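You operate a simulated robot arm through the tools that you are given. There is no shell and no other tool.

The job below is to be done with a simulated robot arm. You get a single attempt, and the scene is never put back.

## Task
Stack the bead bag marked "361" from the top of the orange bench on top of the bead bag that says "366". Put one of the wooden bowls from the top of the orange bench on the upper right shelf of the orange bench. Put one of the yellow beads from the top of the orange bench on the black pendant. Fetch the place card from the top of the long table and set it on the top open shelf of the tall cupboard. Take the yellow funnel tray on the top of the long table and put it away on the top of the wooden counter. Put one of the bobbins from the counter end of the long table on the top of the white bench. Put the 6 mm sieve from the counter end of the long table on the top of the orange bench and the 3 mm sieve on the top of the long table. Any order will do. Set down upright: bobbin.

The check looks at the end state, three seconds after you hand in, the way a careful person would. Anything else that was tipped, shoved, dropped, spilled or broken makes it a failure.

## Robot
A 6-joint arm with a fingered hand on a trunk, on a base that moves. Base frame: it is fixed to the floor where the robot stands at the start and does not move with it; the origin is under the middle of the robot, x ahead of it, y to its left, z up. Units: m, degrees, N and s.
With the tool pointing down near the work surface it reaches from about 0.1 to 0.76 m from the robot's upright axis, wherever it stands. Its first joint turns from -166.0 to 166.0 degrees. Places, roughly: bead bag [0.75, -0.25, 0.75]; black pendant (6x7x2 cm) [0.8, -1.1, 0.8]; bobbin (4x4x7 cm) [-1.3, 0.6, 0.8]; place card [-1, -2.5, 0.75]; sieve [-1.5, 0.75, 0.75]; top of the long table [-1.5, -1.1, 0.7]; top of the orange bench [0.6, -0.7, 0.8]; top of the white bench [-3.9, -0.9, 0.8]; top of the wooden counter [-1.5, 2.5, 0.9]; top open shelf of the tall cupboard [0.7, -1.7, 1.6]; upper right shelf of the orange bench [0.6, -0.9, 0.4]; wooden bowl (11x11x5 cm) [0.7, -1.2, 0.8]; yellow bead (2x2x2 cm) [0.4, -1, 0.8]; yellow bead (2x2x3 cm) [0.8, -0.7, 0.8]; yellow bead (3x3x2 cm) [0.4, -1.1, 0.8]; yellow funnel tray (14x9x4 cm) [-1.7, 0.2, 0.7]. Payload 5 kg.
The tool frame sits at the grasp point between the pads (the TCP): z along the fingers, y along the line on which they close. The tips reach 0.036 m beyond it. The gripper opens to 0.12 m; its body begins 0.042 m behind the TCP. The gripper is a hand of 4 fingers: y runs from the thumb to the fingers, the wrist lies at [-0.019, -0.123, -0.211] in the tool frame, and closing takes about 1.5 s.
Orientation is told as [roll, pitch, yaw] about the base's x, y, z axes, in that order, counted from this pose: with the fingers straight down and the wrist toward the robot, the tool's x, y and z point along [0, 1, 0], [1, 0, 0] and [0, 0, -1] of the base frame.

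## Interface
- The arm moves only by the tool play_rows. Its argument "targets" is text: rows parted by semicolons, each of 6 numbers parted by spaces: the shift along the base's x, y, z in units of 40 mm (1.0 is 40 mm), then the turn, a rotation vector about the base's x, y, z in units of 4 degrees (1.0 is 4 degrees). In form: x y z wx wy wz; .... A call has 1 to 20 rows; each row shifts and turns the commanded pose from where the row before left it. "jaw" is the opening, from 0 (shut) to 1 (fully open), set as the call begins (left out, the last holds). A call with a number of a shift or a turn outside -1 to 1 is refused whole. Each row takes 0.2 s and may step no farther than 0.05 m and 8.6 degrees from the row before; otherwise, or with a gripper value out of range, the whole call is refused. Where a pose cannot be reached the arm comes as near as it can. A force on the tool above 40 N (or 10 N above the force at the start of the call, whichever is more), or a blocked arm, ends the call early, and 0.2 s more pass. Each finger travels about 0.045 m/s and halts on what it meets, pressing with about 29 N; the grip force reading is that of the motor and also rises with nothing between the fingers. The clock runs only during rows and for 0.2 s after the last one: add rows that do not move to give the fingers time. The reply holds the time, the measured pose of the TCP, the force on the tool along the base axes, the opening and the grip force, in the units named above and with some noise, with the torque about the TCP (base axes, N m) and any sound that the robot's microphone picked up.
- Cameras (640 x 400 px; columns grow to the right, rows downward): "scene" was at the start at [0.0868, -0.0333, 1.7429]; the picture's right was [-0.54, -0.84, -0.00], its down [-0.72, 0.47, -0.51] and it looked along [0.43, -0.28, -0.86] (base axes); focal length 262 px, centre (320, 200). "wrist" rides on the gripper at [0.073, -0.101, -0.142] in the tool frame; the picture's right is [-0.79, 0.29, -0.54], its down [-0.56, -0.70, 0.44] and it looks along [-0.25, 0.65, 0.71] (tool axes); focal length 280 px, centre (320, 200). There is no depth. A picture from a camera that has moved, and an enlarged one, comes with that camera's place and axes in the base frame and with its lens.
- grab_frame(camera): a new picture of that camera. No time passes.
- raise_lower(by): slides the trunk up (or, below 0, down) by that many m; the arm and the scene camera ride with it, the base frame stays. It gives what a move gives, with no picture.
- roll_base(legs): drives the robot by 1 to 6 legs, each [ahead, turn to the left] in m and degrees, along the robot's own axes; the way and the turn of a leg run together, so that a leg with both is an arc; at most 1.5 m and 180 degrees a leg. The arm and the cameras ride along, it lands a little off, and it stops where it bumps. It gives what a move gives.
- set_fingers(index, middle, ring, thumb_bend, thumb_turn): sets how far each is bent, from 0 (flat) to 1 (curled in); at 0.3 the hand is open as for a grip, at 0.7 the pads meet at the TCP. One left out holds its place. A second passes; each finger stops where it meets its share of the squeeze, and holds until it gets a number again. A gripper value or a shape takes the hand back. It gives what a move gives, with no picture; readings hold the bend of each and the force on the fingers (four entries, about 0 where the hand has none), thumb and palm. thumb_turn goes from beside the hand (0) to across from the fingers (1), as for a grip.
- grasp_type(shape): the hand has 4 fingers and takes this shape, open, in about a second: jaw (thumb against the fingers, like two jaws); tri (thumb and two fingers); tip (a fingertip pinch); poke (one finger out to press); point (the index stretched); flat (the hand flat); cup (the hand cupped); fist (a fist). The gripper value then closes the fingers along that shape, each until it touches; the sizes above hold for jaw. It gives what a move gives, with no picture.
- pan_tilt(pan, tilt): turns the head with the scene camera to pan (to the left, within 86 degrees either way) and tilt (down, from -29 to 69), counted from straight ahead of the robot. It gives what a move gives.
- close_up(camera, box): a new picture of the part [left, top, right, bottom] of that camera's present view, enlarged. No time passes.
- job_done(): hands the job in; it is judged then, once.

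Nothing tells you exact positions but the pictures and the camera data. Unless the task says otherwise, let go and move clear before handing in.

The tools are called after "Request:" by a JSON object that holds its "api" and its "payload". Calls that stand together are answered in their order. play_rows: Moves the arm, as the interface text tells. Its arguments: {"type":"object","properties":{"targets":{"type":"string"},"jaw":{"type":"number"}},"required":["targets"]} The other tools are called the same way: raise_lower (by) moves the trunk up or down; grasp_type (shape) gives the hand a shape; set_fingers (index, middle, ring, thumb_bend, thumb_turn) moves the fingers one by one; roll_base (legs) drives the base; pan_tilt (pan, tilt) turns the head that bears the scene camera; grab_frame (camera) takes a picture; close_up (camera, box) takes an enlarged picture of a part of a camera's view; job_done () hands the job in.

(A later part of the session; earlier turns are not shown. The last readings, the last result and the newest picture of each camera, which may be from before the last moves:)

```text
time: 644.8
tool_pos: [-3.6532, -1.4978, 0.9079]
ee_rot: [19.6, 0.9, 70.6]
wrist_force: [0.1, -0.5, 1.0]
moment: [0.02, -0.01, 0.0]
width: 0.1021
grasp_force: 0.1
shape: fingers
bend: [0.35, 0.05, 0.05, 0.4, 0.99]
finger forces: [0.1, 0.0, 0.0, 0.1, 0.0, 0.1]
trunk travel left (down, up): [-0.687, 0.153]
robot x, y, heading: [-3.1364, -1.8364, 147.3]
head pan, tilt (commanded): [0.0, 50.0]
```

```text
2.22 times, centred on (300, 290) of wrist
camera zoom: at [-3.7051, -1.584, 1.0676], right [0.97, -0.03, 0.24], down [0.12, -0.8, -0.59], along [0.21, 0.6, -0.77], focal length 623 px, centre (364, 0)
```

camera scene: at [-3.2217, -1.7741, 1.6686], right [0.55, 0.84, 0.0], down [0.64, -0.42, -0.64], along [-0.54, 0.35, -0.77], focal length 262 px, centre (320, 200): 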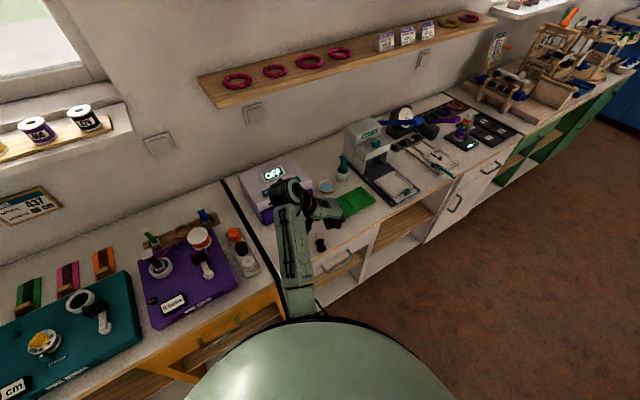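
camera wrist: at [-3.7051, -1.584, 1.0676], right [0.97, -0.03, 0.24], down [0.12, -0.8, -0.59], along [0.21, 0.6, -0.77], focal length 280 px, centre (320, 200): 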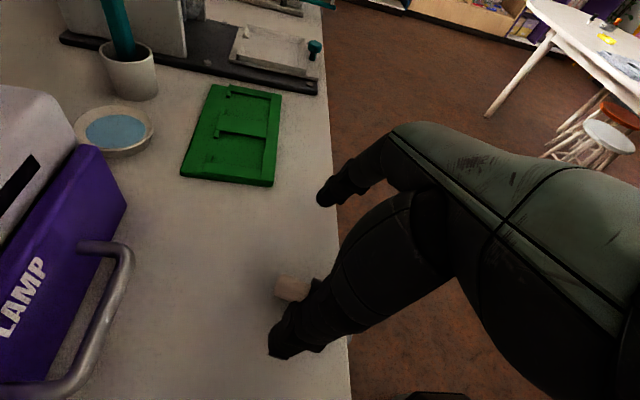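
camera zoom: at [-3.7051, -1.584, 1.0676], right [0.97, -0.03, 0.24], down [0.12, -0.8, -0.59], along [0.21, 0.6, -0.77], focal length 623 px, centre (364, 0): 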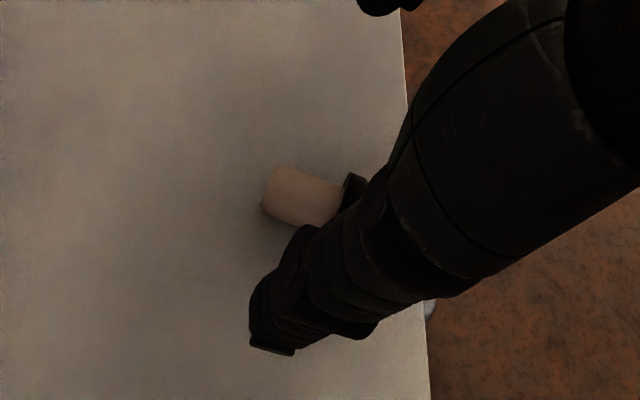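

The stem is in view just beyond the thumb; the geometry matches. Descending.

Request:
{"api": "play_rows", "payload": {"targets": "-0.03 -0.04 -0.5 0 0 0;0 0 -0.5 0 0 0;0 0 -0.4 0 0 0;0 0 0 0 0 0"}}

Request:
{"api": "close_up", "payload": {"camera": "wrist", "box": [220, 160, 400, 340]}}

```text
time: 645.8
tool_pos: [-3.652, -1.5011, 0.8515]
ee_rot: [19.5, 0.9, 70.5]
wrist_force: [-0.3, -0.1, -0.2]
moment: [0.03, -0.04, -0.01]
width: 0.1023
grasp_force: 0.0
shape: fingers
bend: [0.35, 0.05, 0.05, 0.4, 0.99]
finger forces: [0.1, 0.0, 0.0, 0.0, 0.0, 0.0]
trunk travel left (down, up): [-0.687, 0.153]
robot x, y, heading: [-3.1322, -1.8355, 146.8]
head pan, tilt (commanded): [0.0, 50.0]
```

```text
2.22 times, centred on (310, 250) of wrist
camera zoom: at [-3.7052, -1.5857, 1.011], right [0.97, -0.03, 0.24], down [0.12, -0.8, -0.59], along [0.21, 0.6, -0.77], focal length 623 px, centre (342, 89)
```

zoom: 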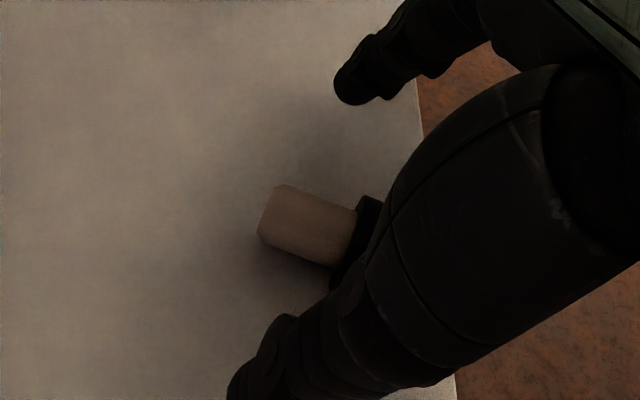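

The pinch point lines up with the middle of the stem. Final few millimetres, then closing with index and thumb.

Request:
{"api": "play_rows", "payload": {"targets": "0 0 -0.18 0 0 0;0 0 0 0 0 0"}}

Request:
{"api": "set_fingers", "payload": {"index": 0.55, "thumb_bend": 0.55}}

Request:
{"api": "close_up", "payload": {"camera": "wrist", "box": [220, 160, 400, 340]}}

```text
time: 646.4
tool_pos: [-3.6524, -1.5005, 0.8444]
ee_rot: [19.5, 0.9, 70.4]
wrist_force: [-0.4, 0.2, 0.9]
moment: [0.0, 0.01, 0.0]
width: 0.102
grasp_force: 0.1
shape: fingers
bend: [0.35, 0.05, 0.05, 0.4, 0.99]
finger forces: [0.0, 0.0, 0.1, 0.0, 0.0, 0.0]
trunk travel left (down, up): [-0.687, 0.153]
robot x, y, heading: [-3.1348, -1.8366, 146.6]
head pan, tilt (commanded): [0.0, 50.0]
```

```text
time: 647.4
tool_pos: [-3.6537, -1.5003, 0.8433]
ee_rot: [19.5, 0.9, 70.5]
wrist_force: [0.5, -0.4, 0.4]
moment: [0.02, -0.01, 0.02]
width: 0.0496
grasp_force: 0.0
shape: fingers
bend: [0.55, 0.05, 0.05, 0.55, 1.0]
finger forces: [0.1, 0.0, 0.1, 0.0, 0.0, 0.0]
trunk travel left (down, up): [-0.687, 0.153]
robot x, y, heading: [-3.1341, -1.835, 146.7]
head pan, tilt (commanded): [0.0, 50.0]
```

```text
2.22 times, centred on (310, 250) of wrist
camera zoom: at [-3.7046, -1.5854, 1.0042], right [0.97, -0.03, 0.24], down [0.12, -0.8, -0.59], along [0.21, 0.6, -0.77], focal length 623 px, centre (342, 89)
```

zoom: 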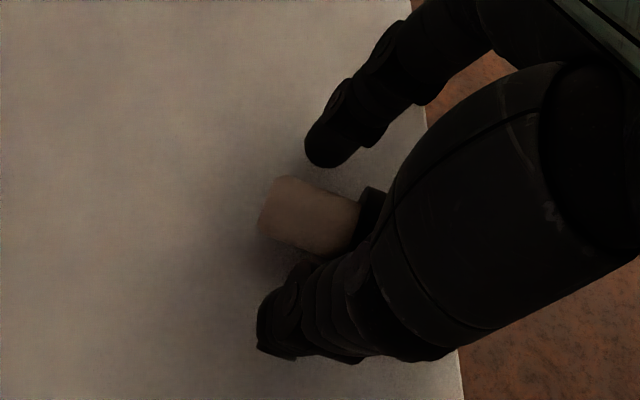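

Request:
{"api": "play_rows", "payload": {"targets": "0.04 0.11 0 0 0 0;0 0 0 0 0 0"}}

Request:
{"api": "set_fingers", "payload": {"index": 0.75, "thumb_bend": 0.75}}

Request:
{"api": "close_up", "payload": {"camera": "wrist", "box": [220, 160, 400, 340]}}

```text
time: 648.0
tool_pos: [-3.6509, -1.4945, 0.843]
ee_rot: [19.5, 0.9, 70.4]
wrist_force: [-1.0, -0.3, 0.4]
moment: [0.0, 0.0, 0.01]
width: 0.0498
grasp_force: 0.0
shape: fingers
bend: [0.55, 0.05, 0.05, 0.55, 1.0]
finger forces: [0.0, 0.0, 0.0, 0.0, 0.0, 0.0]
trunk travel left (down, up): [-0.687, 0.153]
robot x, y, heading: [-3.1334, -1.8376, 146.8]
head pan, tilt (commanded): [0.0, 50.0]
```

```text
time: 649.0
tool_pos: [-3.6507, -1.495, 0.8438]
ee_rot: [19.5, 0.9, 70.4]
wrist_force: [0.0, -0.5, -0.1]
moment: [0.0, 0.01, 0.0]
width: 0.019
grasp_force: 11.2
shape: fingers
bend: [0.62, 0.05, 0.05, 0.68, 1.0]
finger forces: [11.1, 0.0, 0.0, 0.0, 11.1, 0.0]
trunk travel left (down, up): [-0.687, 0.153]
robot x, y, heading: [-3.1291, -1.8374, 147.0]
head pan, tilt (commanded): [0.0, 50.0]
```

```text
2.22 times, centred on (310, 250) of wrist
camera zoom: at [-3.7031, -1.5801, 1.004], right [0.97, -0.03, 0.24], down [0.12, -0.8, -0.59], along [0.21, 0.6, -0.77], focal length 623 px, centre (342, 89)
```

zoom: 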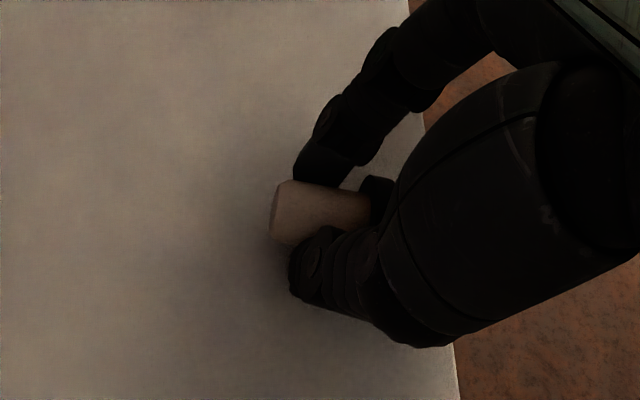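

A clean, balanced two-finger grip on the stem (11 N each side). Lifting slowly.

Request:
{"api": "play_rows", "payload": {"targets": "0 0 0.1 0 0 0;0 0 0.15 0 0 0;0 0 0.2 0 0 0;0 0 0.3 0 0 0;0 0 0.4 0 0 0;0 0 0 0 0 0"}}

Request:
{"api": "close_up", "payload": {"camera": "wrist", "box": [220, 160, 400, 340]}}

Request:
{"api": "close_up", "payload": {"camera": "scene", "box": [260, 170, 380, 270]}}

```text
time: 650.4
tool_pos: [-3.6509, -1.496, 0.8911]
ee_rot: [19.6, 0.8, 70.5]
wrist_force: [-0.3, -0.1, -0.1]
moment: [-0.01, 0.04, 0.01]
width: 0.0191
grasp_force: 11.1
shape: fingers
bend: [0.62, 0.05, 0.05, 0.68, 1.0]
finger forces: [11.2, 0.1, 0.0, 0.0, 11.1, 0.0]
trunk travel left (down, up): [-0.687, 0.153]
robot x, y, heading: [-3.1335, -1.8341, 146.7]
head pan, tilt (commanded): [0.0, 50.0]
```

```text
2.22 times, centred on (310, 250) of wrist
camera zoom: at [-3.7033, -1.5812, 1.0503], right [0.97, -0.03, 0.24], down [0.12, -0.8, -0.59], along [0.21, 0.6, -0.77], focal length 623 px, centre (342, 89)
```

zoom: 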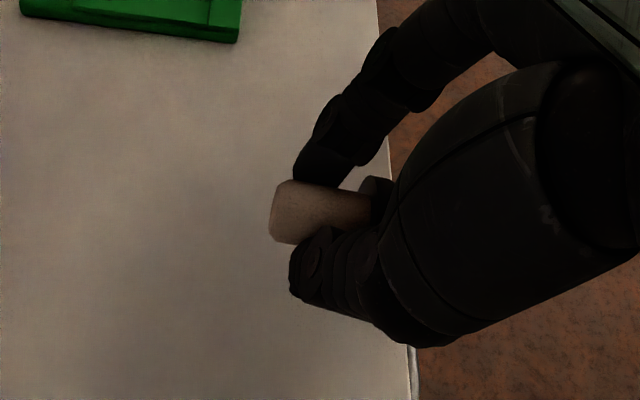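

```text
4.00 times, centred on (320, 220) of scene
camera zoom: at [-3.2222, -1.7738, 1.6685], right [0.55, 0.84, 0.0], down [0.64, -0.42, -0.64], along [-0.54, 0.35, -0.77], focal length 1049 px, centre (320, 120)
```

zoom: 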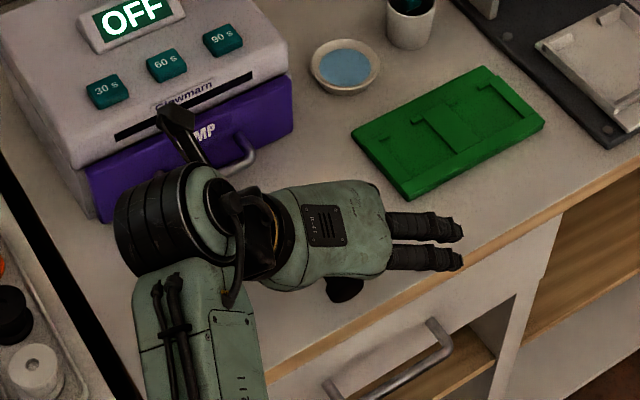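

The bobbin is held firmly, stem forward. Raising, backing away a little for room, then turning the hand round.

Request:
{"api": "play_rows", "payload": {"targets": "0 0 0.6 0 0 0;0 0 0.6 0 0 0;0 0 0.6 0 0 0"}}

Request:
{"api": "roll_base", "payload": {"legs": [[-0.3, 0]]}}

Request:
{"api": "play_rows", "payload": {"targets": "0 0 0 -0.335 -0.925 0;0 0 0 -0.335 -0.925 0;0 0 0 -0.335 -0.925 0;0 0 0 -0.335 -0.925 0;0 0 0 -0.335 -0.925 0;0 0 0 0 0 1;0 0 0 0 0 1;0 0 0 0 0 1;0 0 0 0 0 1;0 0 0 0 0 1;0 0 0 0 0 1;0 0 0 0 0 1;0 0 0 0 0 1;0 0 0 0 0 1;0 0 0 0 0 1;0 0 0 0 0 1;0 0 0 0 0 1;0 0 0 0 0 1;0 0 0 0 0 1;0 0 0 0 0 1"}}

Request:
{"api": "play_rows", "payload": {"targets": "0 0 0 0 0 1;0 0 0 0 0 1;0 0 0 0 0 1;0 0 0 0 0 1;0 0 0 0 0 1;0 0 0 0 0 1;0 0 0 0 0 1;0 0 0 0 0 1;0 0 0 0 0 1;0 0 0 0 0 1;0 0 0 0 0 1;0 0 0 0 0 1;0 0 0 0 0 1;0 0 0 0 0 1;0 0 0 0 0 1;0 0 0 0 0 1;0 0 0 0 0 1;0 0 0 0 0 1;0 0 0 0 0 1;0 0 0 0 0 1"}}

Request:
{"api": "play_rows", "payload": {"targets": "0 0 0 0 0 1;0 0 0 0 0 1;0 0 0 0 0 1;0 0 0 0 0 1;0 0 0 0 0 1;0 0 0 0 0 1;0 0 0 0 0 0.4"}}

Request:
{"api": "grab_frame", "payload": {"camera": "wrist"}}

```text
time: 651.2
tool_pos: [-3.6531, -1.4954, 0.9628]
ee_rot: [19.5, 0.8, 70.4]
wrist_force: [0.3, 0.5, -0.1]
moment: [0.0, 0.02, 0.0]
width: 0.0193
grasp_force: 11.1
shape: fingers
bend: [0.62, 0.05, 0.05, 0.68, 1.0]
finger forces: [11.1, 0.0, 0.1, 0.0, 11.1, 0.0]
trunk travel left (down, up): [-0.687, 0.153]
robot x, y, heading: [-3.131, -1.8365, 146.8]
head pan, tilt (commanded): [0.0, 50.0]
```

```text
time: 653.4
tool_pos: [-3.4055, -1.6597, 0.9625]
ee_rot: [19.5, 1.1, 71.0]
wrist_force: [0.4, -0.5, -1.2]
moment: [-0.02, 0.02, 0.0]
width: 0.0191
grasp_force: 10.7
shape: fingers
bend: [0.62, 0.05, 0.05, 0.68, 1.0]
finger forces: [11.1, 0.0, 0.0, 0.0, 11.1, 0.2]
trunk travel left (down, up): [-0.687, 0.153]
robot x, y, heading: [-2.886, -1.9953, 147.5]
head pan, tilt (commanded): [0.0, 50.0]
```

```text
time: 657.6
tool_pos: [-3.4059, -1.6598, 0.9622]
ee_rot: [0.0, 1.2, 130.7]
wrist_force: [0.7, -0.3, -0.3]
moment: [-0.03, 0.0, -0.01]
width: 0.019
grasp_force: 10.6
shape: fingers
bend: [0.62, 0.05, 0.05, 0.68, 1.0]
finger forces: [11.2, 0.0, 0.0, 0.0, 11.0, 0.0]
trunk travel left (down, up): [-0.687, 0.153]
robot x, y, heading: [-2.8811, -2.0001, 147.4]
head pan, tilt (commanded): [0.0, 50.0]
```

```text
time: 661.8
tool_pos: [-3.4054, -1.6603, 0.9617]
ee_rot: [-0.1, 1.1, -149.3]
wrist_force: [0.6, -0.3, -1.1]
moment: [0.01, 0.01, -0.01]
width: 0.019
grasp_force: 11.0
shape: fingers
bend: [0.62, 0.05, 0.05, 0.68, 1.0]
finger forces: [11.1, 0.0, 0.1, 0.0, 11.0, 0.1]
trunk travel left (down, up): [-0.687, 0.153]
robot x, y, heading: [-2.881, -1.9933, 147.6]
head pan, tilt (commanded): [0.0, 50.0]
```

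```text
time: 663.4
tool_pos: [-3.4047, -1.6608, 0.9617]
ee_rot: [-0.1, 1.2, -123.7]
wrist_force: [0.1, -0.6, -0.3]
moment: [0.01, 0.03, 0.02]
width: 0.0192
grasp_force: 11.4
shape: fingers
bend: [0.62, 0.05, 0.05, 0.68, 1.0]
finger forces: [11.1, 0.1, 0.0, 0.1, 11.0, 0.1]
trunk travel left (down, up): [-0.687, 0.153]
robot x, y, heading: [-2.8801, -1.9966, 147.4]
head pan, tilt (commanded): [0.0, 50.0]
```

```text
taken
camera wrist: at [-3.2899, -1.6186, 1.1062], right [-0.82, 0.19, 0.54], down [-0.07, 0.9, -0.43], along [-0.57, -0.39, -0.73], focal length 280 px, centre (320, 200)
```

wrist: 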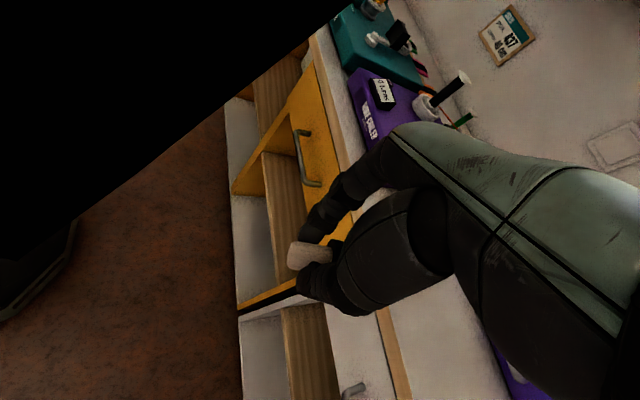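

Now the tilt: swinging the stem down by rotating 70° about the closing axis.

Request:
{"api": "play_rows", "payload": {"targets": "0 0 0.2 0.555 0.832 0;0 0 0.2 0.555 0.832 0;0 0 0.2 0.555 0.832 0;0 0 0.2 0.555 0.832 0;0 0 0 0.555 0.832 0;0 0 0 0.555 0.832 0;0 0 0 0.555 0.832 0;0 0 0 0.555 0.832 0;0 0 0 0.555 0.832 0;0 0 0 0.555 0.832 0;0 0 0 0.555 0.832 0;0 0 0 0.555 0.832 0;0 0 0 0.555 0.832 0;0 0 0 0.555 0.832 0;0 0 0 0.555 0.832 0;0 0 0 0.555 0.832 0;0 0 0 0.555 0.832 0;0 0 0 0.28 0.42 0"}}

Request:
{"api": "grab_frame", "payload": {"camera": "wrist"}}

Request:
{"api": "close_up", "payload": {"camera": "wrist", "box": [270, 210, 370, 290]}}

Request:
{"api": "grab_frame", "payload": {"camera": "scene"}}

```text
time: 667.2
tool_pos: [-3.4053, -1.6621, 0.9942]
ee_rot: [-70.2, 0.4, -124.8]
wrist_force: [-0.2, 0.2, -1.0]
moment: [0.01, -0.03, 0.02]
width: 0.019
grasp_force: 11.2
shape: fingers
bend: [0.62, 0.05, 0.05, 0.68, 1.0]
finger forces: [11.2, 0.0, 0.0, 0.1, 11.1, 0.0]
trunk travel left (down, up): [-0.687, 0.153]
robot x, y, heading: [-2.8803, -1.9965, 147.2]
head pan, tilt (commanded): [0.0, 50.0]
```

```text
taken
camera wrist: at [-3.2165, -1.668, 0.9744], right [0.03, -0.38, 0.92], down [-0.1, 0.92, 0.38], along [-0.99, -0.1, -0.01], focal length 280 px, centre (320, 200)
```

wrist: 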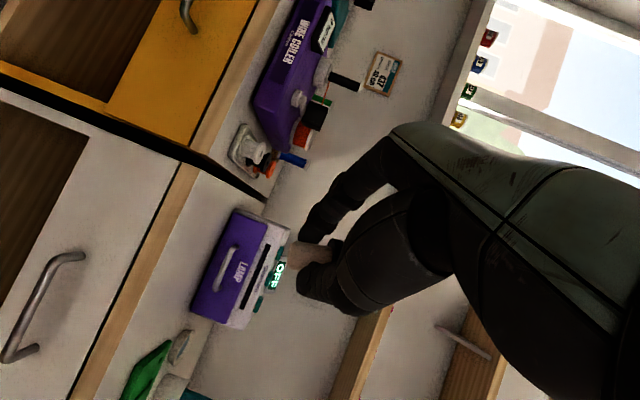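

```text
5.00 times, centred on (320, 250) of wrist
camera zoom: at [-3.2165, -1.668, 0.9744], right [0.03, -0.38, 0.92], down [-0.1, 0.92, 0.38], along [-0.99, -0.1, -0.01], focal length 1402 px, centre (320, -50)
```

zoom: 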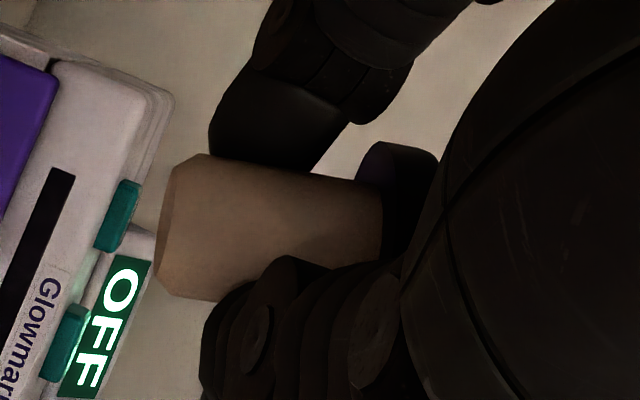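

```text
taken
camera scene: at [-2.9727, -1.936, 1.6685], right [0.54, 0.84, 0.0], down [0.65, -0.41, -0.64], along [-0.54, 0.35, -0.77], focal length 262 px, centre (320, 200)
```

scene: 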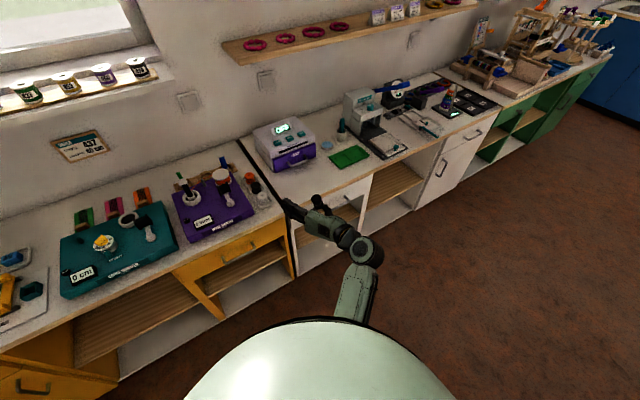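

Stem is down but leaning to the right again by an estimated 14–17°. I'll check the knob from the scene camera to separate the sideways and fore-aft lean.

Request:
{"api": "close_up", "payload": {"camera": "scene", "box": [270, 180, 350, 240]}}

Request:
{"api": "pan_tilt", "payload": {"pan": 0, "tilt": 60}}

Request:
{"api": "close_up", "payload": {"camera": "scene", "box": [280, 130, 340, 175]}}

```text
6.67 times, centred on (310, 210) of scene
camera zoom: at [-2.9727, -1.936, 1.6685], right [0.54, 0.84, 0.0], down [0.65, -0.41, -0.64], along [-0.54, 0.35, -0.77], focal length 1749 px, centre (387, 133)
```

zoom: 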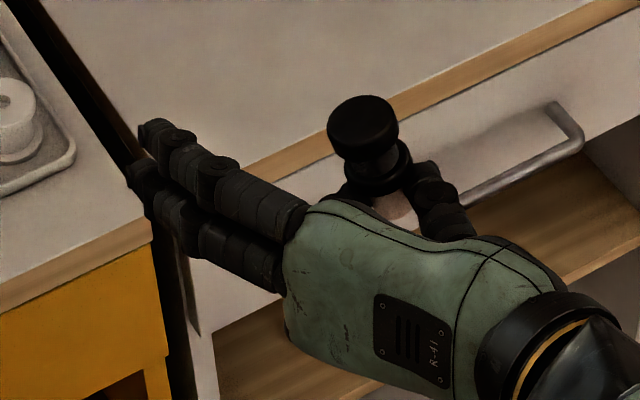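

```text
time: 667.9
tool_pos: [-3.405, -1.6621, 0.9942]
ee_rot: [-70.2, 0.3, -124.8]
wrist_force: [0.1, -0.1, -0.8]
moment: [-0.01, -0.03, 0.01]
width: 0.0191
grasp_force: 11.3
shape: fingers
bend: [0.62, 0.05, 0.05, 0.68, 1.0]
finger forces: [11.2, 0.0, 0.0, 0.0, 11.0, 0.0]
trunk travel left (down, up): [-0.687, 0.153]
robot x, y, heading: [-2.8845, -1.999, 147.4]
head pan, tilt (commanded): [0.0, 60.0]
```

```text
8.89 times, centred on (310, 152) of scene
camera zoom: at [-2.9641, -1.9414, 1.656], right [0.54, 0.84, 0.0], down [0.73, -0.47, -0.5], along [-0.42, 0.27, -0.87], focal length 2332 px, centre (409, 622)
```

zoom: 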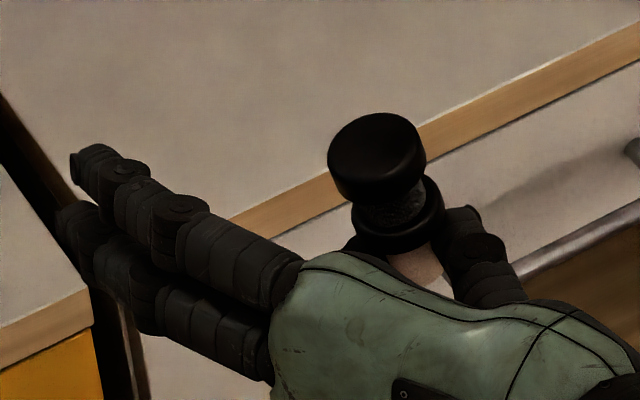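

Now the whole bobbin is visible from the head camera: it leans left at the top by about 14.5° and back about 2.5°. Correcting both.

Request:
{"api": "play_rows", "payload": {"targets": "0 0 0 -0.838 0.361 0;0 0 0 -0.838 0.361 0;0 0 0 -0.838 0.361 0;0 0 0 -0.838 0.361 0;0 0 0 0 0 0"}}

Request:
{"api": "close_up", "payload": {"camera": "scene", "box": [280, 130, 340, 175]}}

Request:
{"api": "close_up", "payload": {"camera": "wrist", "box": [270, 210, 370, 290]}}

```text
time: 669.1
tool_pos: [-3.4053, -1.6612, 0.9938]
ee_rot: [-67.3, -14.0, -125.2]
wrist_force: [0.1, 0.0, -1.1]
moment: [0.03, -0.01, 0.03]
width: 0.0192
grasp_force: 11.1
shape: fingers
bend: [0.62, 0.05, 0.05, 0.68, 1.0]
finger forces: [11.1, 0.0, 0.0, 0.0, 11.1, 0.0]
trunk travel left (down, up): [-0.687, 0.153]
robot x, y, heading: [-2.8833, -1.9981, 147.3]
head pan, tilt (commanded): [0.0, 60.0]
```

```text
8.89 times, centred on (310, 152) of scene
camera zoom: at [-2.964, -1.9416, 1.656], right [0.54, 0.84, 0.0], down [0.73, -0.47, -0.5], along [-0.42, 0.27, -0.87], focal length 2332 px, centre (409, 622)
```

zoom: 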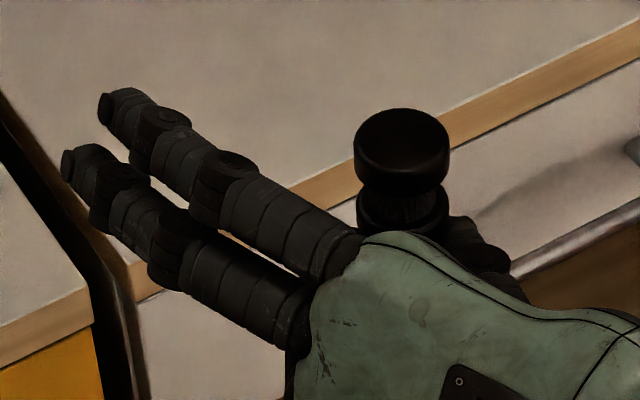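

```text
5.00 times, centred on (320, 250) of wrist
camera zoom: at [-3.2191, -1.6743, 0.9582], right [0.13, -0.16, 0.98], down [-0.07, 0.98, 0.17], along [-0.99, -0.09, 0.11], focal length 1402 px, centre (320, -50)
```

zoom: 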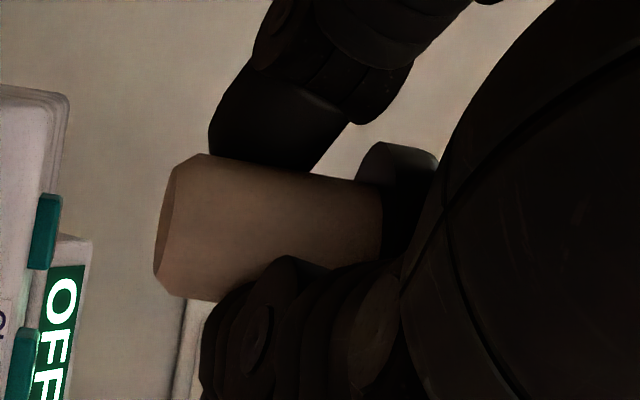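

Request:
{"api": "close_up", "payload": {"camera": "scene", "box": [305, 138, 335, 160]}}

```text
16.00 times, centred on (320, 149) of scene
camera zoom: at [-2.964, -1.9416, 1.656], right [0.54, 0.84, 0.0], down [0.73, -0.47, -0.5], along [-0.42, 0.27, -0.87], focal length 4197 px, centre (320, 1016)
```

zoom: 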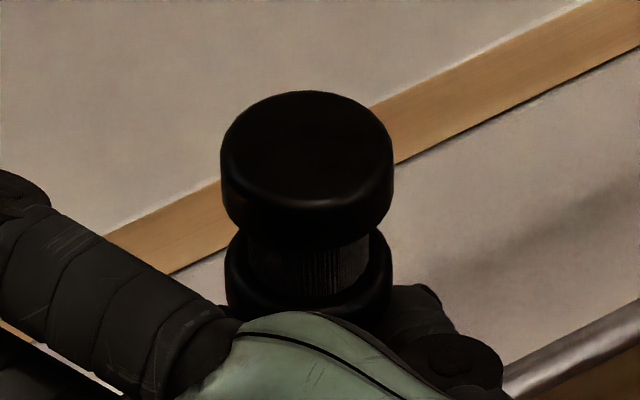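

Now knob, waist and flange line up vertically in the head camera view, and the wrist view agrees. Driving forward over the bench spot.

Request:
{"api": "roll_base", "payload": {"legs": [[0.3, 0]]}}

Request:
{"api": "grab_frame", "payload": {"camera": "scene"}}

Request:
{"api": "close_up", "payload": {"camera": "scene", "box": [230, 100, 390, 220]}}

```text
time: 671.3
tool_pos: [-3.655, -1.5025, 0.9938]
ee_rot: [-67.2, -13.9, -125.0]
wrist_force: [0.2, -0.2, -0.6]
moment: [0.0, -0.02, 0.01]
width: 0.0191
grasp_force: 11.5
shape: fingers
bend: [0.62, 0.05, 0.05, 0.68, 1.0]
finger forces: [11.2, 0.0, 0.0, 0.0, 11.2, 0.1]
trunk travel left (down, up): [-0.687, 0.153]
robot x, y, heading: [-3.1302, -1.837, 147.6]
head pan, tilt (commanded): [0.0, 60.0]
```

```text
taken
camera scene: at [-3.2144, -1.7824, 1.6559], right [0.54, 0.84, 0.0], down [0.73, -0.46, -0.5], along [-0.42, 0.27, -0.87], focal length 262 px, centre (320, 200)
```

scene: 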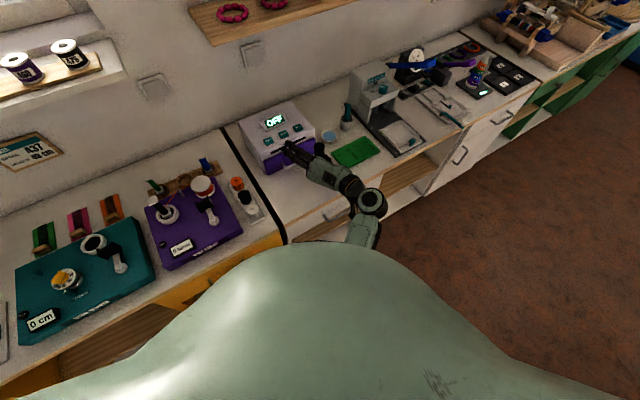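

```text
3.33 times, centred on (310, 160) of scene
camera zoom: at [-3.2144, -1.7824, 1.6559], right [0.54, 0.84, 0.0], down [0.73, -0.46, -0.5], along [-0.42, 0.27, -0.87], focal length 874 px, centre (353, 333)
```

zoom: 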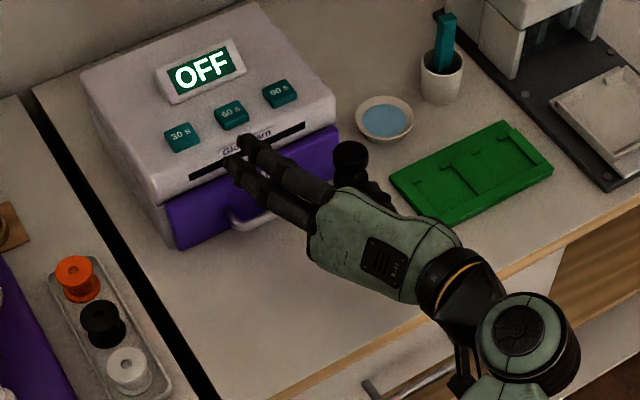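

The spot is clear and the lamp is about 6 cm beyond the fingertips. Lowering with the trunk.

Request:
{"api": "raise_lower", "payload": {"by": -0.13}}

Request:
{"api": "close_up", "payload": {"camera": "scene", "box": [250, 120, 370, 210]}}

Request:
{"api": "grab_frame", "payload": {"camera": "wrist"}}

```text
time: 672.9
tool_pos: [-3.6554, -1.5035, 0.8636]
ee_rot: [-67.2, -13.9, -125.0]
wrist_force: [-0.4, 0.4, -1.3]
moment: [-0.03, -0.02, 0.01]
width: 0.0189
grasp_force: 11.1
shape: fingers
bend: [0.62, 0.05, 0.05, 0.68, 1.0]
finger forces: [11.1, 0.0, 0.0, 0.0, 11.1, 0.0]
trunk travel left (down, up): [-0.557, 0.283]
robot x, y, heading: [-3.1338, -1.8409, 147.5]
head pan, tilt (commanded): [0.0, 60.0]
```

```text
4.44 times, centred on (310, 165) of scene
camera zoom: at [-3.2142, -1.7825, 1.526], right [0.54, 0.84, 0.0], down [0.73, -0.46, -0.5], along [-0.42, 0.27, -0.87], focal length 1166 px, centre (364, 356)
```

zoom: 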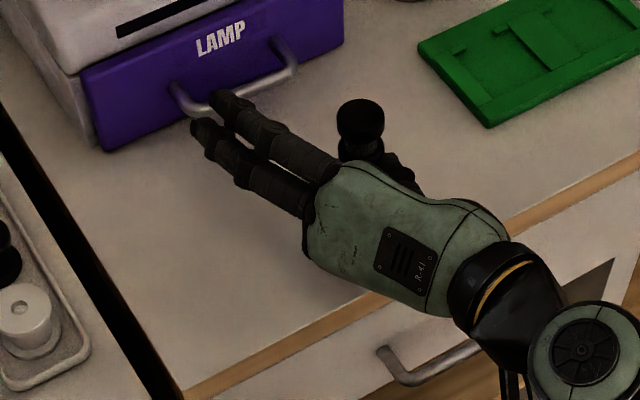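

```text
taken
camera wrist: at [-3.47, -1.5162, 0.8282], right [0.13, -0.16, 0.98], down [-0.07, 0.98, 0.17], along [-0.99, -0.09, 0.11], focal length 280 px, centre (320, 200)
```

wrist: 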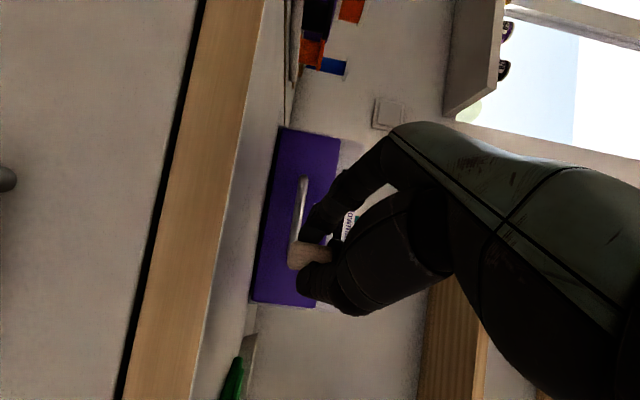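

Request:
{"api": "close_up", "payload": {"camera": "wrist", "box": [240, 180, 360, 320]}}

Request:
{"api": "close_up", "payload": {"camera": "scene", "box": [300, 140, 340, 170]}}

```text
2.86 times, centred on (300, 250) of wrist
camera zoom: at [-3.47, -1.5162, 0.8282], right [0.13, -0.16, 0.98], down [-0.07, 0.98, 0.17], along [-0.99, -0.09, 0.11], focal length 801 px, centre (377, 57)
```

zoom: 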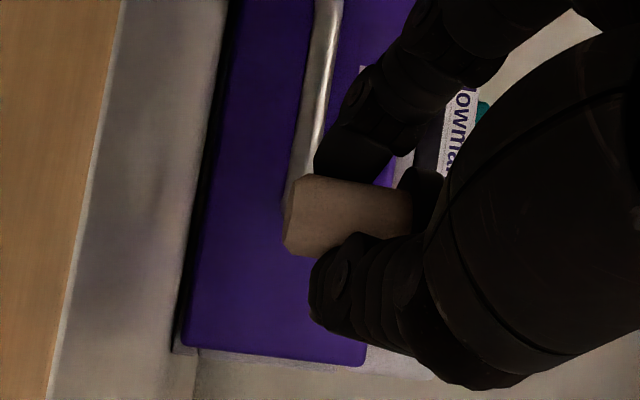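

```text
13.33 times, centred on (320, 155) of scene
camera zoom: at [-3.2142, -1.7825, 1.526], right [0.54, 0.84, 0.0], down [0.73, -0.46, -0.5], along [-0.42, 0.27, -0.87], focal length 3498 px, centre (320, 800)
```

zoom: 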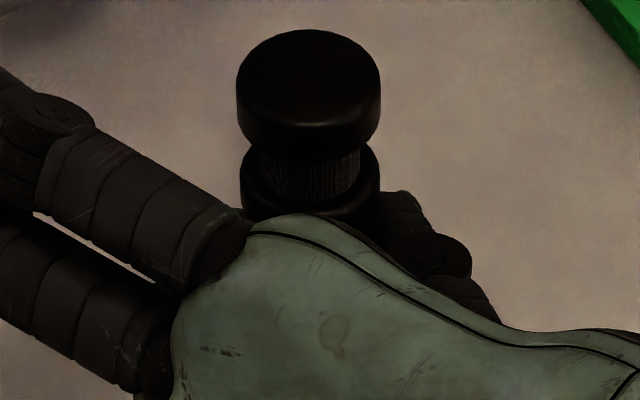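

Sideways alignment is within a couple of degrees. Lowering to just above contact.

Request:
{"api": "raise_lower", "payload": {"by": -0.026}}

Request:
{"api": "raise_lower", "payload": {"by": -0.004}}

Request:
{"api": "raise_lower", "payload": {"by": -0.002}}

Request:
{"api": "raise_lower", "payload": {"by": -0.002}}

```text
time: 673.6
tool_pos: [-3.6552, -1.5031, 0.8363]
ee_rot: [-67.2, -13.9, -124.9]
wrist_force: [0.9, 0.4, -0.4]
moment: [-0.02, -0.01, 0.01]
width: 0.019
grasp_force: 11.3
shape: fingers
bend: [0.62, 0.05, 0.05, 0.68, 1.0]
finger forces: [11.1, 0.0, 0.0, 0.1, 11.1, 0.0]
trunk travel left (down, up): [-0.531, 0.309]
robot x, y, heading: [-3.1314, -1.8363, 147.5]
head pan, tilt (commanded): [0.0, 60.0]
```

```text
time: 674.1
tool_pos: [-3.6563, -1.5036, 0.834]
ee_rot: [-67.2, -13.9, -124.9]
wrist_force: [-0.1, 0.5, -0.9]
moment: [0.0, 0.0, -0.02]
width: 0.0188
grasp_force: 10.9
shape: fingers
bend: [0.62, 0.05, 0.05, 0.68, 1.0]
finger forces: [11.1, 0.0, 0.0, 0.0, 11.1, 0.0]
trunk travel left (down, up): [-0.527, 0.313]
robot x, y, heading: [-3.1371, -1.8371, 147.6]
head pan, tilt (commanded): [0.0, 60.0]
```

```text
time: 674.6
tool_pos: [-3.6559, -1.5038, 0.8323]
ee_rot: [-67.2, -14.0, -124.9]
wrist_force: [0.4, -0.3, -0.2]
moment: [0.01, 0.01, -0.05]
width: 0.0191
grasp_force: 10.9
shape: fingers
bend: [0.62, 0.05, 0.05, 0.68, 1.0]
finger forces: [11.1, 0.0, 0.1, 0.1, 11.1, 0.0]
trunk travel left (down, up): [-0.525, 0.315]
robot x, y, heading: [-3.1366, -1.8394, 147.5]
head pan, tilt (commanded): [0.0, 60.0]
```

```text
time: 675.1
tool_pos: [-3.655, -1.5043, 0.8296]
ee_rot: [-67.3, -13.9, -125.0]
wrist_force: [-0.5, -0.6, -0.3]
moment: [0.0, -0.03, -0.01]
width: 0.0191
grasp_force: 11.4
shape: fingers
bend: [0.62, 0.05, 0.05, 0.68, 1.0]
finger forces: [11.1, 0.1, 0.1, 0.0, 11.1, 0.0]
trunk travel left (down, up): [-0.523, 0.317]
robot x, y, heading: [-3.1312, -1.8354, 147.7]
head pan, tilt (commanded): [0.0, 60.0]
```

Request:
{"api": "raise_lower", "payload": {"by": -0.002}}

Request:
{"api": "raise_lower", "payload": {"by": -0.002}}

Request:
{"api": "raise_lower", "payload": {"by": -0.001}}

Request:
{"api": "close_up", "payload": {"camera": "wrist", "box": [240, 180, 360, 320]}}

```text
time: 675.7
tool_pos: [-3.656, -1.5042, 0.8279]
ee_rot: [-67.2, -13.8, -125.1]
wrist_force: [0.8, -0.2, 1.4]
moment: [0.03, 0.03, 0.04]
width: 0.0188
grasp_force: 11.1
shape: fingers
bend: [0.62, 0.05, 0.05, 0.68, 1.0]
finger forces: [11.2, 0.0, 0.0, 0.0, 11.2, 0.1]
trunk travel left (down, up): [-0.521, 0.319]
robot x, y, heading: [-3.1336, -1.8389, 147.4]
head pan, tilt (commanded): [0.0, 60.0]
```

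```text
time: 676.2
tool_pos: [-3.6565, -1.5049, 0.8268]
ee_rot: [-67.3, -14.0, -125.0]
wrist_force: [1.3, -1.1, 6.1]
moment: [0.04, 0.15, 0.03]
width: 0.0191
grasp_force: 11.4
shape: fingers
bend: [0.62, 0.05, 0.05, 0.69, 1.0]
finger forces: [11.1, 0.0, 0.0, 0.1, 11.4, 0.0]
trunk travel left (down, up): [-0.519, 0.321]
robot x, y, heading: [-3.1308, -1.8349, 147.7]
head pan, tilt (commanded): [0.0, 60.0]
```

```text
time: 676.7
tool_pos: [-3.6558, -1.5051, 0.826]
ee_rot: [-67.4, -14.0, -125.0]
wrist_force: [0.7, -0.7, 10.2]
moment: [0.07, 0.24, -0.01]
width: 0.0189
grasp_force: 10.9
shape: fingers
bend: [0.62, 0.05, 0.05, 0.69, 1.0]
finger forces: [10.9, 0.0, 0.0, 0.1, 11.3, 0.0]
trunk travel left (down, up): [-0.518, 0.322]
robot x, y, heading: [-3.1364, -1.8389, 147.8]
head pan, tilt (commanded): [0.0, 60.0]
```

```text
2.86 times, centred on (300, 250) of wrist
camera zoom: at [-3.4696, -1.5163, 0.7901], right [0.13, -0.16, 0.98], down [-0.07, 0.98, 0.17], along [-0.99, -0.09, 0.12], focal length 801 px, centre (377, 57)
```

zoom: 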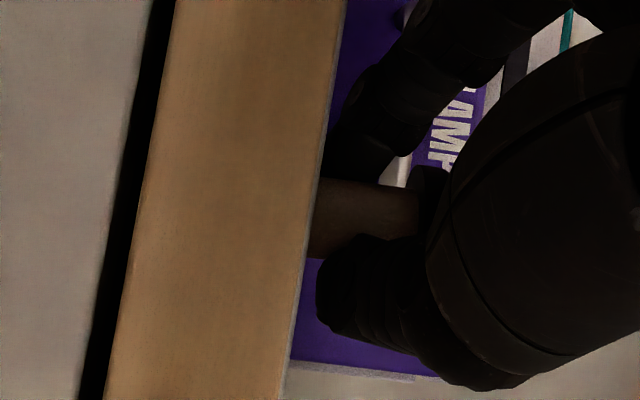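

Request:
{"api": "raise_lower", "payload": {"by": -0.002}}

Request:
{"api": "close_up", "payload": {"camera": "scene", "box": [300, 140, 340, 170]}}

Request:
{"api": "raise_lower", "payload": {"by": -0.002}}

Request:
{"api": "close_up", "payload": {"camera": "scene", "box": [300, 140, 340, 170]}}

```text
time: 677.2
tool_pos: [-3.6564, -1.5033, 0.8246]
ee_rot: [-67.4, -14.0, -125.0]
wrist_force: [0.6, 0.7, 13.3]
moment: [0.07, 0.37, -0.01]
width: 0.0195
grasp_force: 11.5
shape: fingers
bend: [0.61, 0.05, 0.05, 0.69, 1.0]
finger forces: [10.7, 0.1, 0.1, 0.0, 11.5, 0.1]
trunk travel left (down, up): [-0.516, 0.324]
robot x, y, heading: [-3.1282, -1.839, 147.4]
head pan, tilt (commanded): [0.0, 60.0]
```

```text
13.33 times, centred on (320, 155) of scene
camera zoom: at [-3.2126, -1.7834, 1.4852], right [0.54, 0.84, 0.0], down [0.73, -0.46, -0.5], along [-0.42, 0.27, -0.87], focal length 3498 px, centre (320, 800)
```

zoom: 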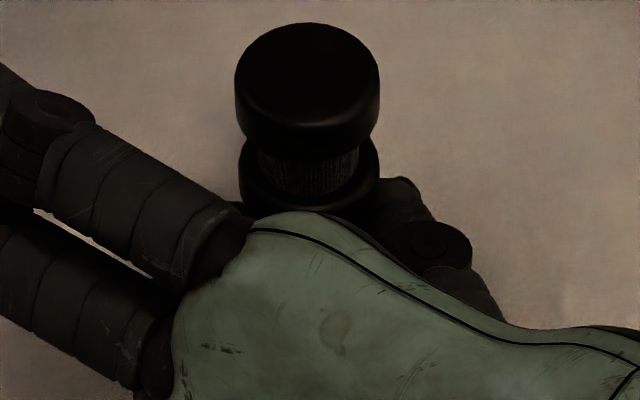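

```text
time: 677.7
tool_pos: [-3.6542, -1.5041, 0.8219]
ee_rot: [-67.4, -13.9, -125.0]
wrist_force: [-0.5, 1.4, 16.0]
moment: [0.06, 0.46, -0.06]
width: 0.0195
grasp_force: 11.4
shape: fingers
bend: [0.61, 0.05, 0.05, 0.69, 1.0]
finger forces: [10.9, 0.0, 0.1, 0.0, 11.7, 0.0]
trunk travel left (down, up): [-0.514, 0.326]
robot x, y, heading: [-3.1351, -1.8389, 147.6]
head pan, tilt (commanded): [0.0, 60.0]
```

```text
13.33 times, centred on (320, 155) of scene
camera zoom: at [-3.2123, -1.7835, 1.4832], right [0.54, 0.84, 0.0], down [0.73, -0.46, -0.5], along [-0.42, 0.27, -0.87], focal length 3498 px, centre (320, 800)
```

zoom: 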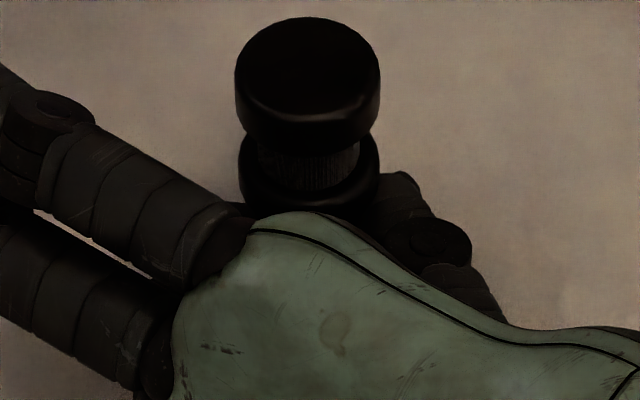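

Request:
{"api": "raise_lower", "payload": {"by": 0.002}}

Request:
{"api": "close_up", "payload": {"camera": "scene", "box": [300, 135, 340, 165]}}

```text
time: 678.2
tool_pos: [-3.6553, -1.5044, 0.8227]
ee_rot: [-67.2, -14.0, -124.9]
wrist_force: [-0.3, 1.4, 12.0]
moment: [0.05, 0.31, 0.0]
width: 0.0196
grasp_force: 10.4
shape: fingers
bend: [0.61, 0.05, 0.05, 0.69, 1.0]
finger forces: [10.7, 0.0, 0.2, 0.0, 11.5, 0.0]
trunk travel left (down, up): [-0.516, 0.324]
robot x, y, heading: [-3.135, -1.8372, 147.6]
head pan, tilt (commanded): [0.0, 60.0]
```

```text
13.33 times, centred on (320, 150) of scene
camera zoom: at [-3.2128, -1.7832, 1.485], right [0.54, 0.84, 0.0], down [0.73, -0.46, -0.5], along [-0.42, 0.27, -0.87], focal length 3498 px, centre (320, 867)
```

zoom: 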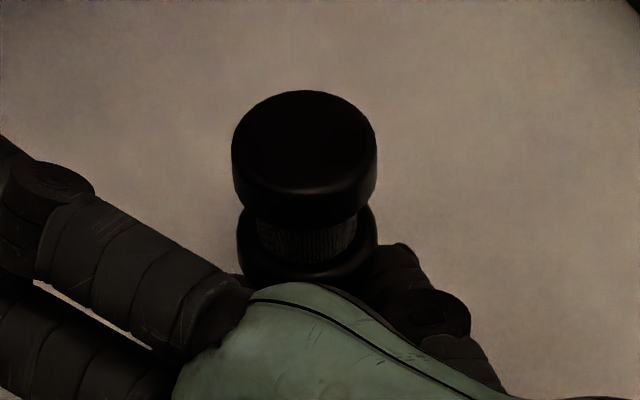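

Request:
{"api": "raise_lower", "payload": {"by": 0.003}}

Request:
{"api": "raise_lower", "payload": {"by": 0.001}}

```text
time: 678.8
tool_pos: [-3.6558, -1.5039, 0.8242]
ee_rot: [-67.1, -14.0, -125.0]
wrist_force: [0.9, -0.2, 2.4]
moment: [0.03, 0.07, -0.01]
width: 0.0195
grasp_force: 11.1
shape: fingers
bend: [0.61, 0.05, 0.05, 0.69, 1.0]
finger forces: [11.0, 0.0, 0.0, 0.0, 11.5, 0.0]
trunk travel left (down, up): [-0.519, 0.321]
robot x, y, heading: [-3.1276, -1.8376, 147.5]
head pan, tilt (commanded): [0.0, 60.0]
```

```text
time: 679.3
tool_pos: [-3.6561, -1.5044, 0.826]
ee_rot: [-67.1, -13.9, -125.1]
wrist_force: [0.1, -0.6, -0.7]
moment: [-0.02, 0.0, 0.02]
width: 0.0192
grasp_force: 11.4
shape: fingers
bend: [0.61, 0.05, 0.05, 0.69, 1.0]
finger forces: [11.5, 0.1, 0.1, 0.0, 11.5, 0.0]
trunk travel left (down, up): [-0.52, 0.32]
robot x, y, heading: [-3.1299, -1.8369, 147.7]
head pan, tilt (commanded): [0.0, 60.0]
```

Request:
{"api": "raise_lower", "payload": {"by": -0.001}}

Request:
{"api": "set_fingers", "payload": {"index": 0.35, "thumb_bend": 0.35}}

Request:
{"api": "close_up", "payload": {"camera": "scene", "box": [290, 125, 350, 170]}}

```text
time: 679.8
tool_pos: [-3.6557, -1.5049, 0.8254]
ee_rot: [-67.2, -13.9, -124.9]
wrist_force: [0.1, -1.0, -0.3]
moment: [-0.02, -0.02, -0.02]
width: 0.019
grasp_force: 11.0
shape: fingers
bend: [0.61, 0.05, 0.05, 0.69, 1.0]
finger forces: [11.5, 0.1, 0.0, 0.1, 11.5, 0.0]
trunk travel left (down, up): [-0.519, 0.321]
robot x, y, heading: [-3.1295, -1.8368, 147.8]
head pan, tilt (commanded): [0.0, 60.0]
```

```text
time: 680.8
tool_pos: [-3.6547, -1.504, 0.8283]
ee_rot: [-67.4, -13.9, -124.9]
wrist_force: [-1.9, -1.5, 5.5]
moment: [0.34, -0.03, 0.08]
width: 0.105
grasp_force: 3.3
shape: fingers
bend: [0.35, 0.05, 0.05, 0.37, 1.0]
finger forces: [0.0, 0.0, 0.0, 0.0, 6.0, 0.0]
trunk travel left (down, up): [-0.519, 0.321]
robot x, y, heading: [-3.1292, -1.8382, 147.5]
head pan, tilt (commanded): [0.0, 60.0]
```

```text
8.89 times, centred on (320, 148) of scene
camera zoom: at [-3.2137, -1.7833, 1.4881], right [0.54, 0.84, 0.0], down [0.73, -0.46, -0.5], along [-0.42, 0.27, -0.87], focal length 2332 px, centre (320, 667)
```

zoom: 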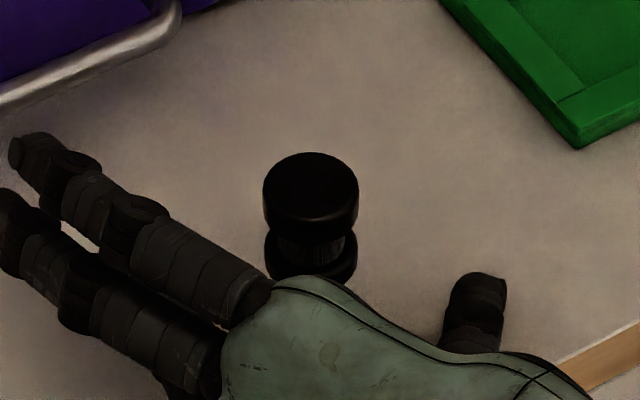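

The bobbin stands upright on the white bench. Lifting the thumb off the bench by 2 mm and backing straight out.

Request:
{"api": "raise_lower", "payload": {"by": 0.003}}

Request:
{"api": "roll_base", "payload": {"legs": [[-0.3, 0]]}}

Request:
{"api": "grab_frame", "payload": {"camera": "scene"}}

Request:
{"api": "close_up", "payload": {"camera": "scene", "box": [270, 80, 390, 170]}}

```text
time: 681.3
tool_pos: [-3.6559, -1.5037, 0.8278]
ee_rot: [-67.2, -13.9, -124.9]
wrist_force: [-1.2, -0.4, 2.5]
moment: [0.24, 0.0, 0.09]
width: 0.1064
grasp_force: 1.6
shape: fingers
bend: [0.35, 0.05, 0.05, 0.36, 1.0]
finger forces: [0.1, 0.1, 0.0, 0.0, 3.3, 0.0]
trunk travel left (down, up): [-0.522, 0.318]
robot x, y, heading: [-3.1295, -1.8313, 147.2]
head pan, tilt (commanded): [0.0, 60.0]
```

```text
time: 683.5
tool_pos: [-3.3948, -1.6715, 0.8297]
ee_rot: [-67.1, -13.9, -124.8]
wrist_force: [0.1, -0.6, 0.9]
moment: [0.03, -0.01, -0.02]
width: 0.1086
grasp_force: 0.1
shape: fingers
bend: [0.35, 0.05, 0.05, 0.35, 0.98]
finger forces: [0.0, 0.0, 0.0, 0.0, 0.0, 0.0]
trunk travel left (down, up): [-0.522, 0.318]
robot x, y, heading: [-2.8705, -2.0032, 147.7]
head pan, tilt (commanded): [0.0, 60.0]
```

```text
taken
camera scene: at [-2.9526, -1.9484, 1.491], right [0.53, 0.85, 0.0], down [0.73, -0.46, -0.5], along [-0.42, 0.27, -0.87], focal length 262 px, centre (320, 200)
```

scene: 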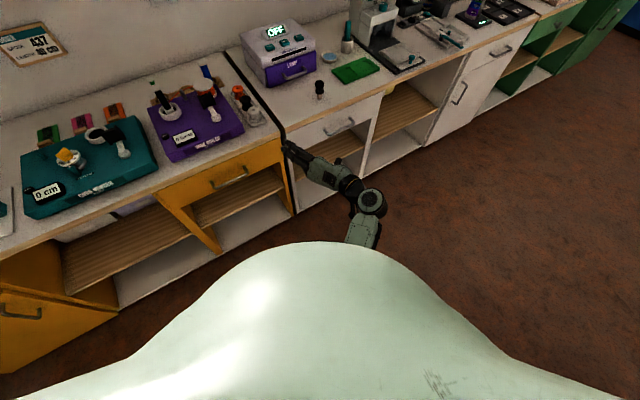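

```text
4.44 times, centred on (330, 125) of scene
camera zoom: at [-2.9526, -1.9484, 1.491], right [0.53, 0.85, 0.0], down [0.73, -0.46, -0.5], along [-0.42, 0.27, -0.87], focal length 1166 px, centre (276, 533)
```

zoom: 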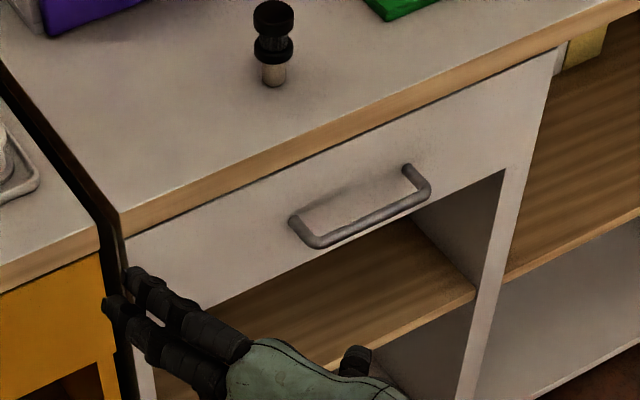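

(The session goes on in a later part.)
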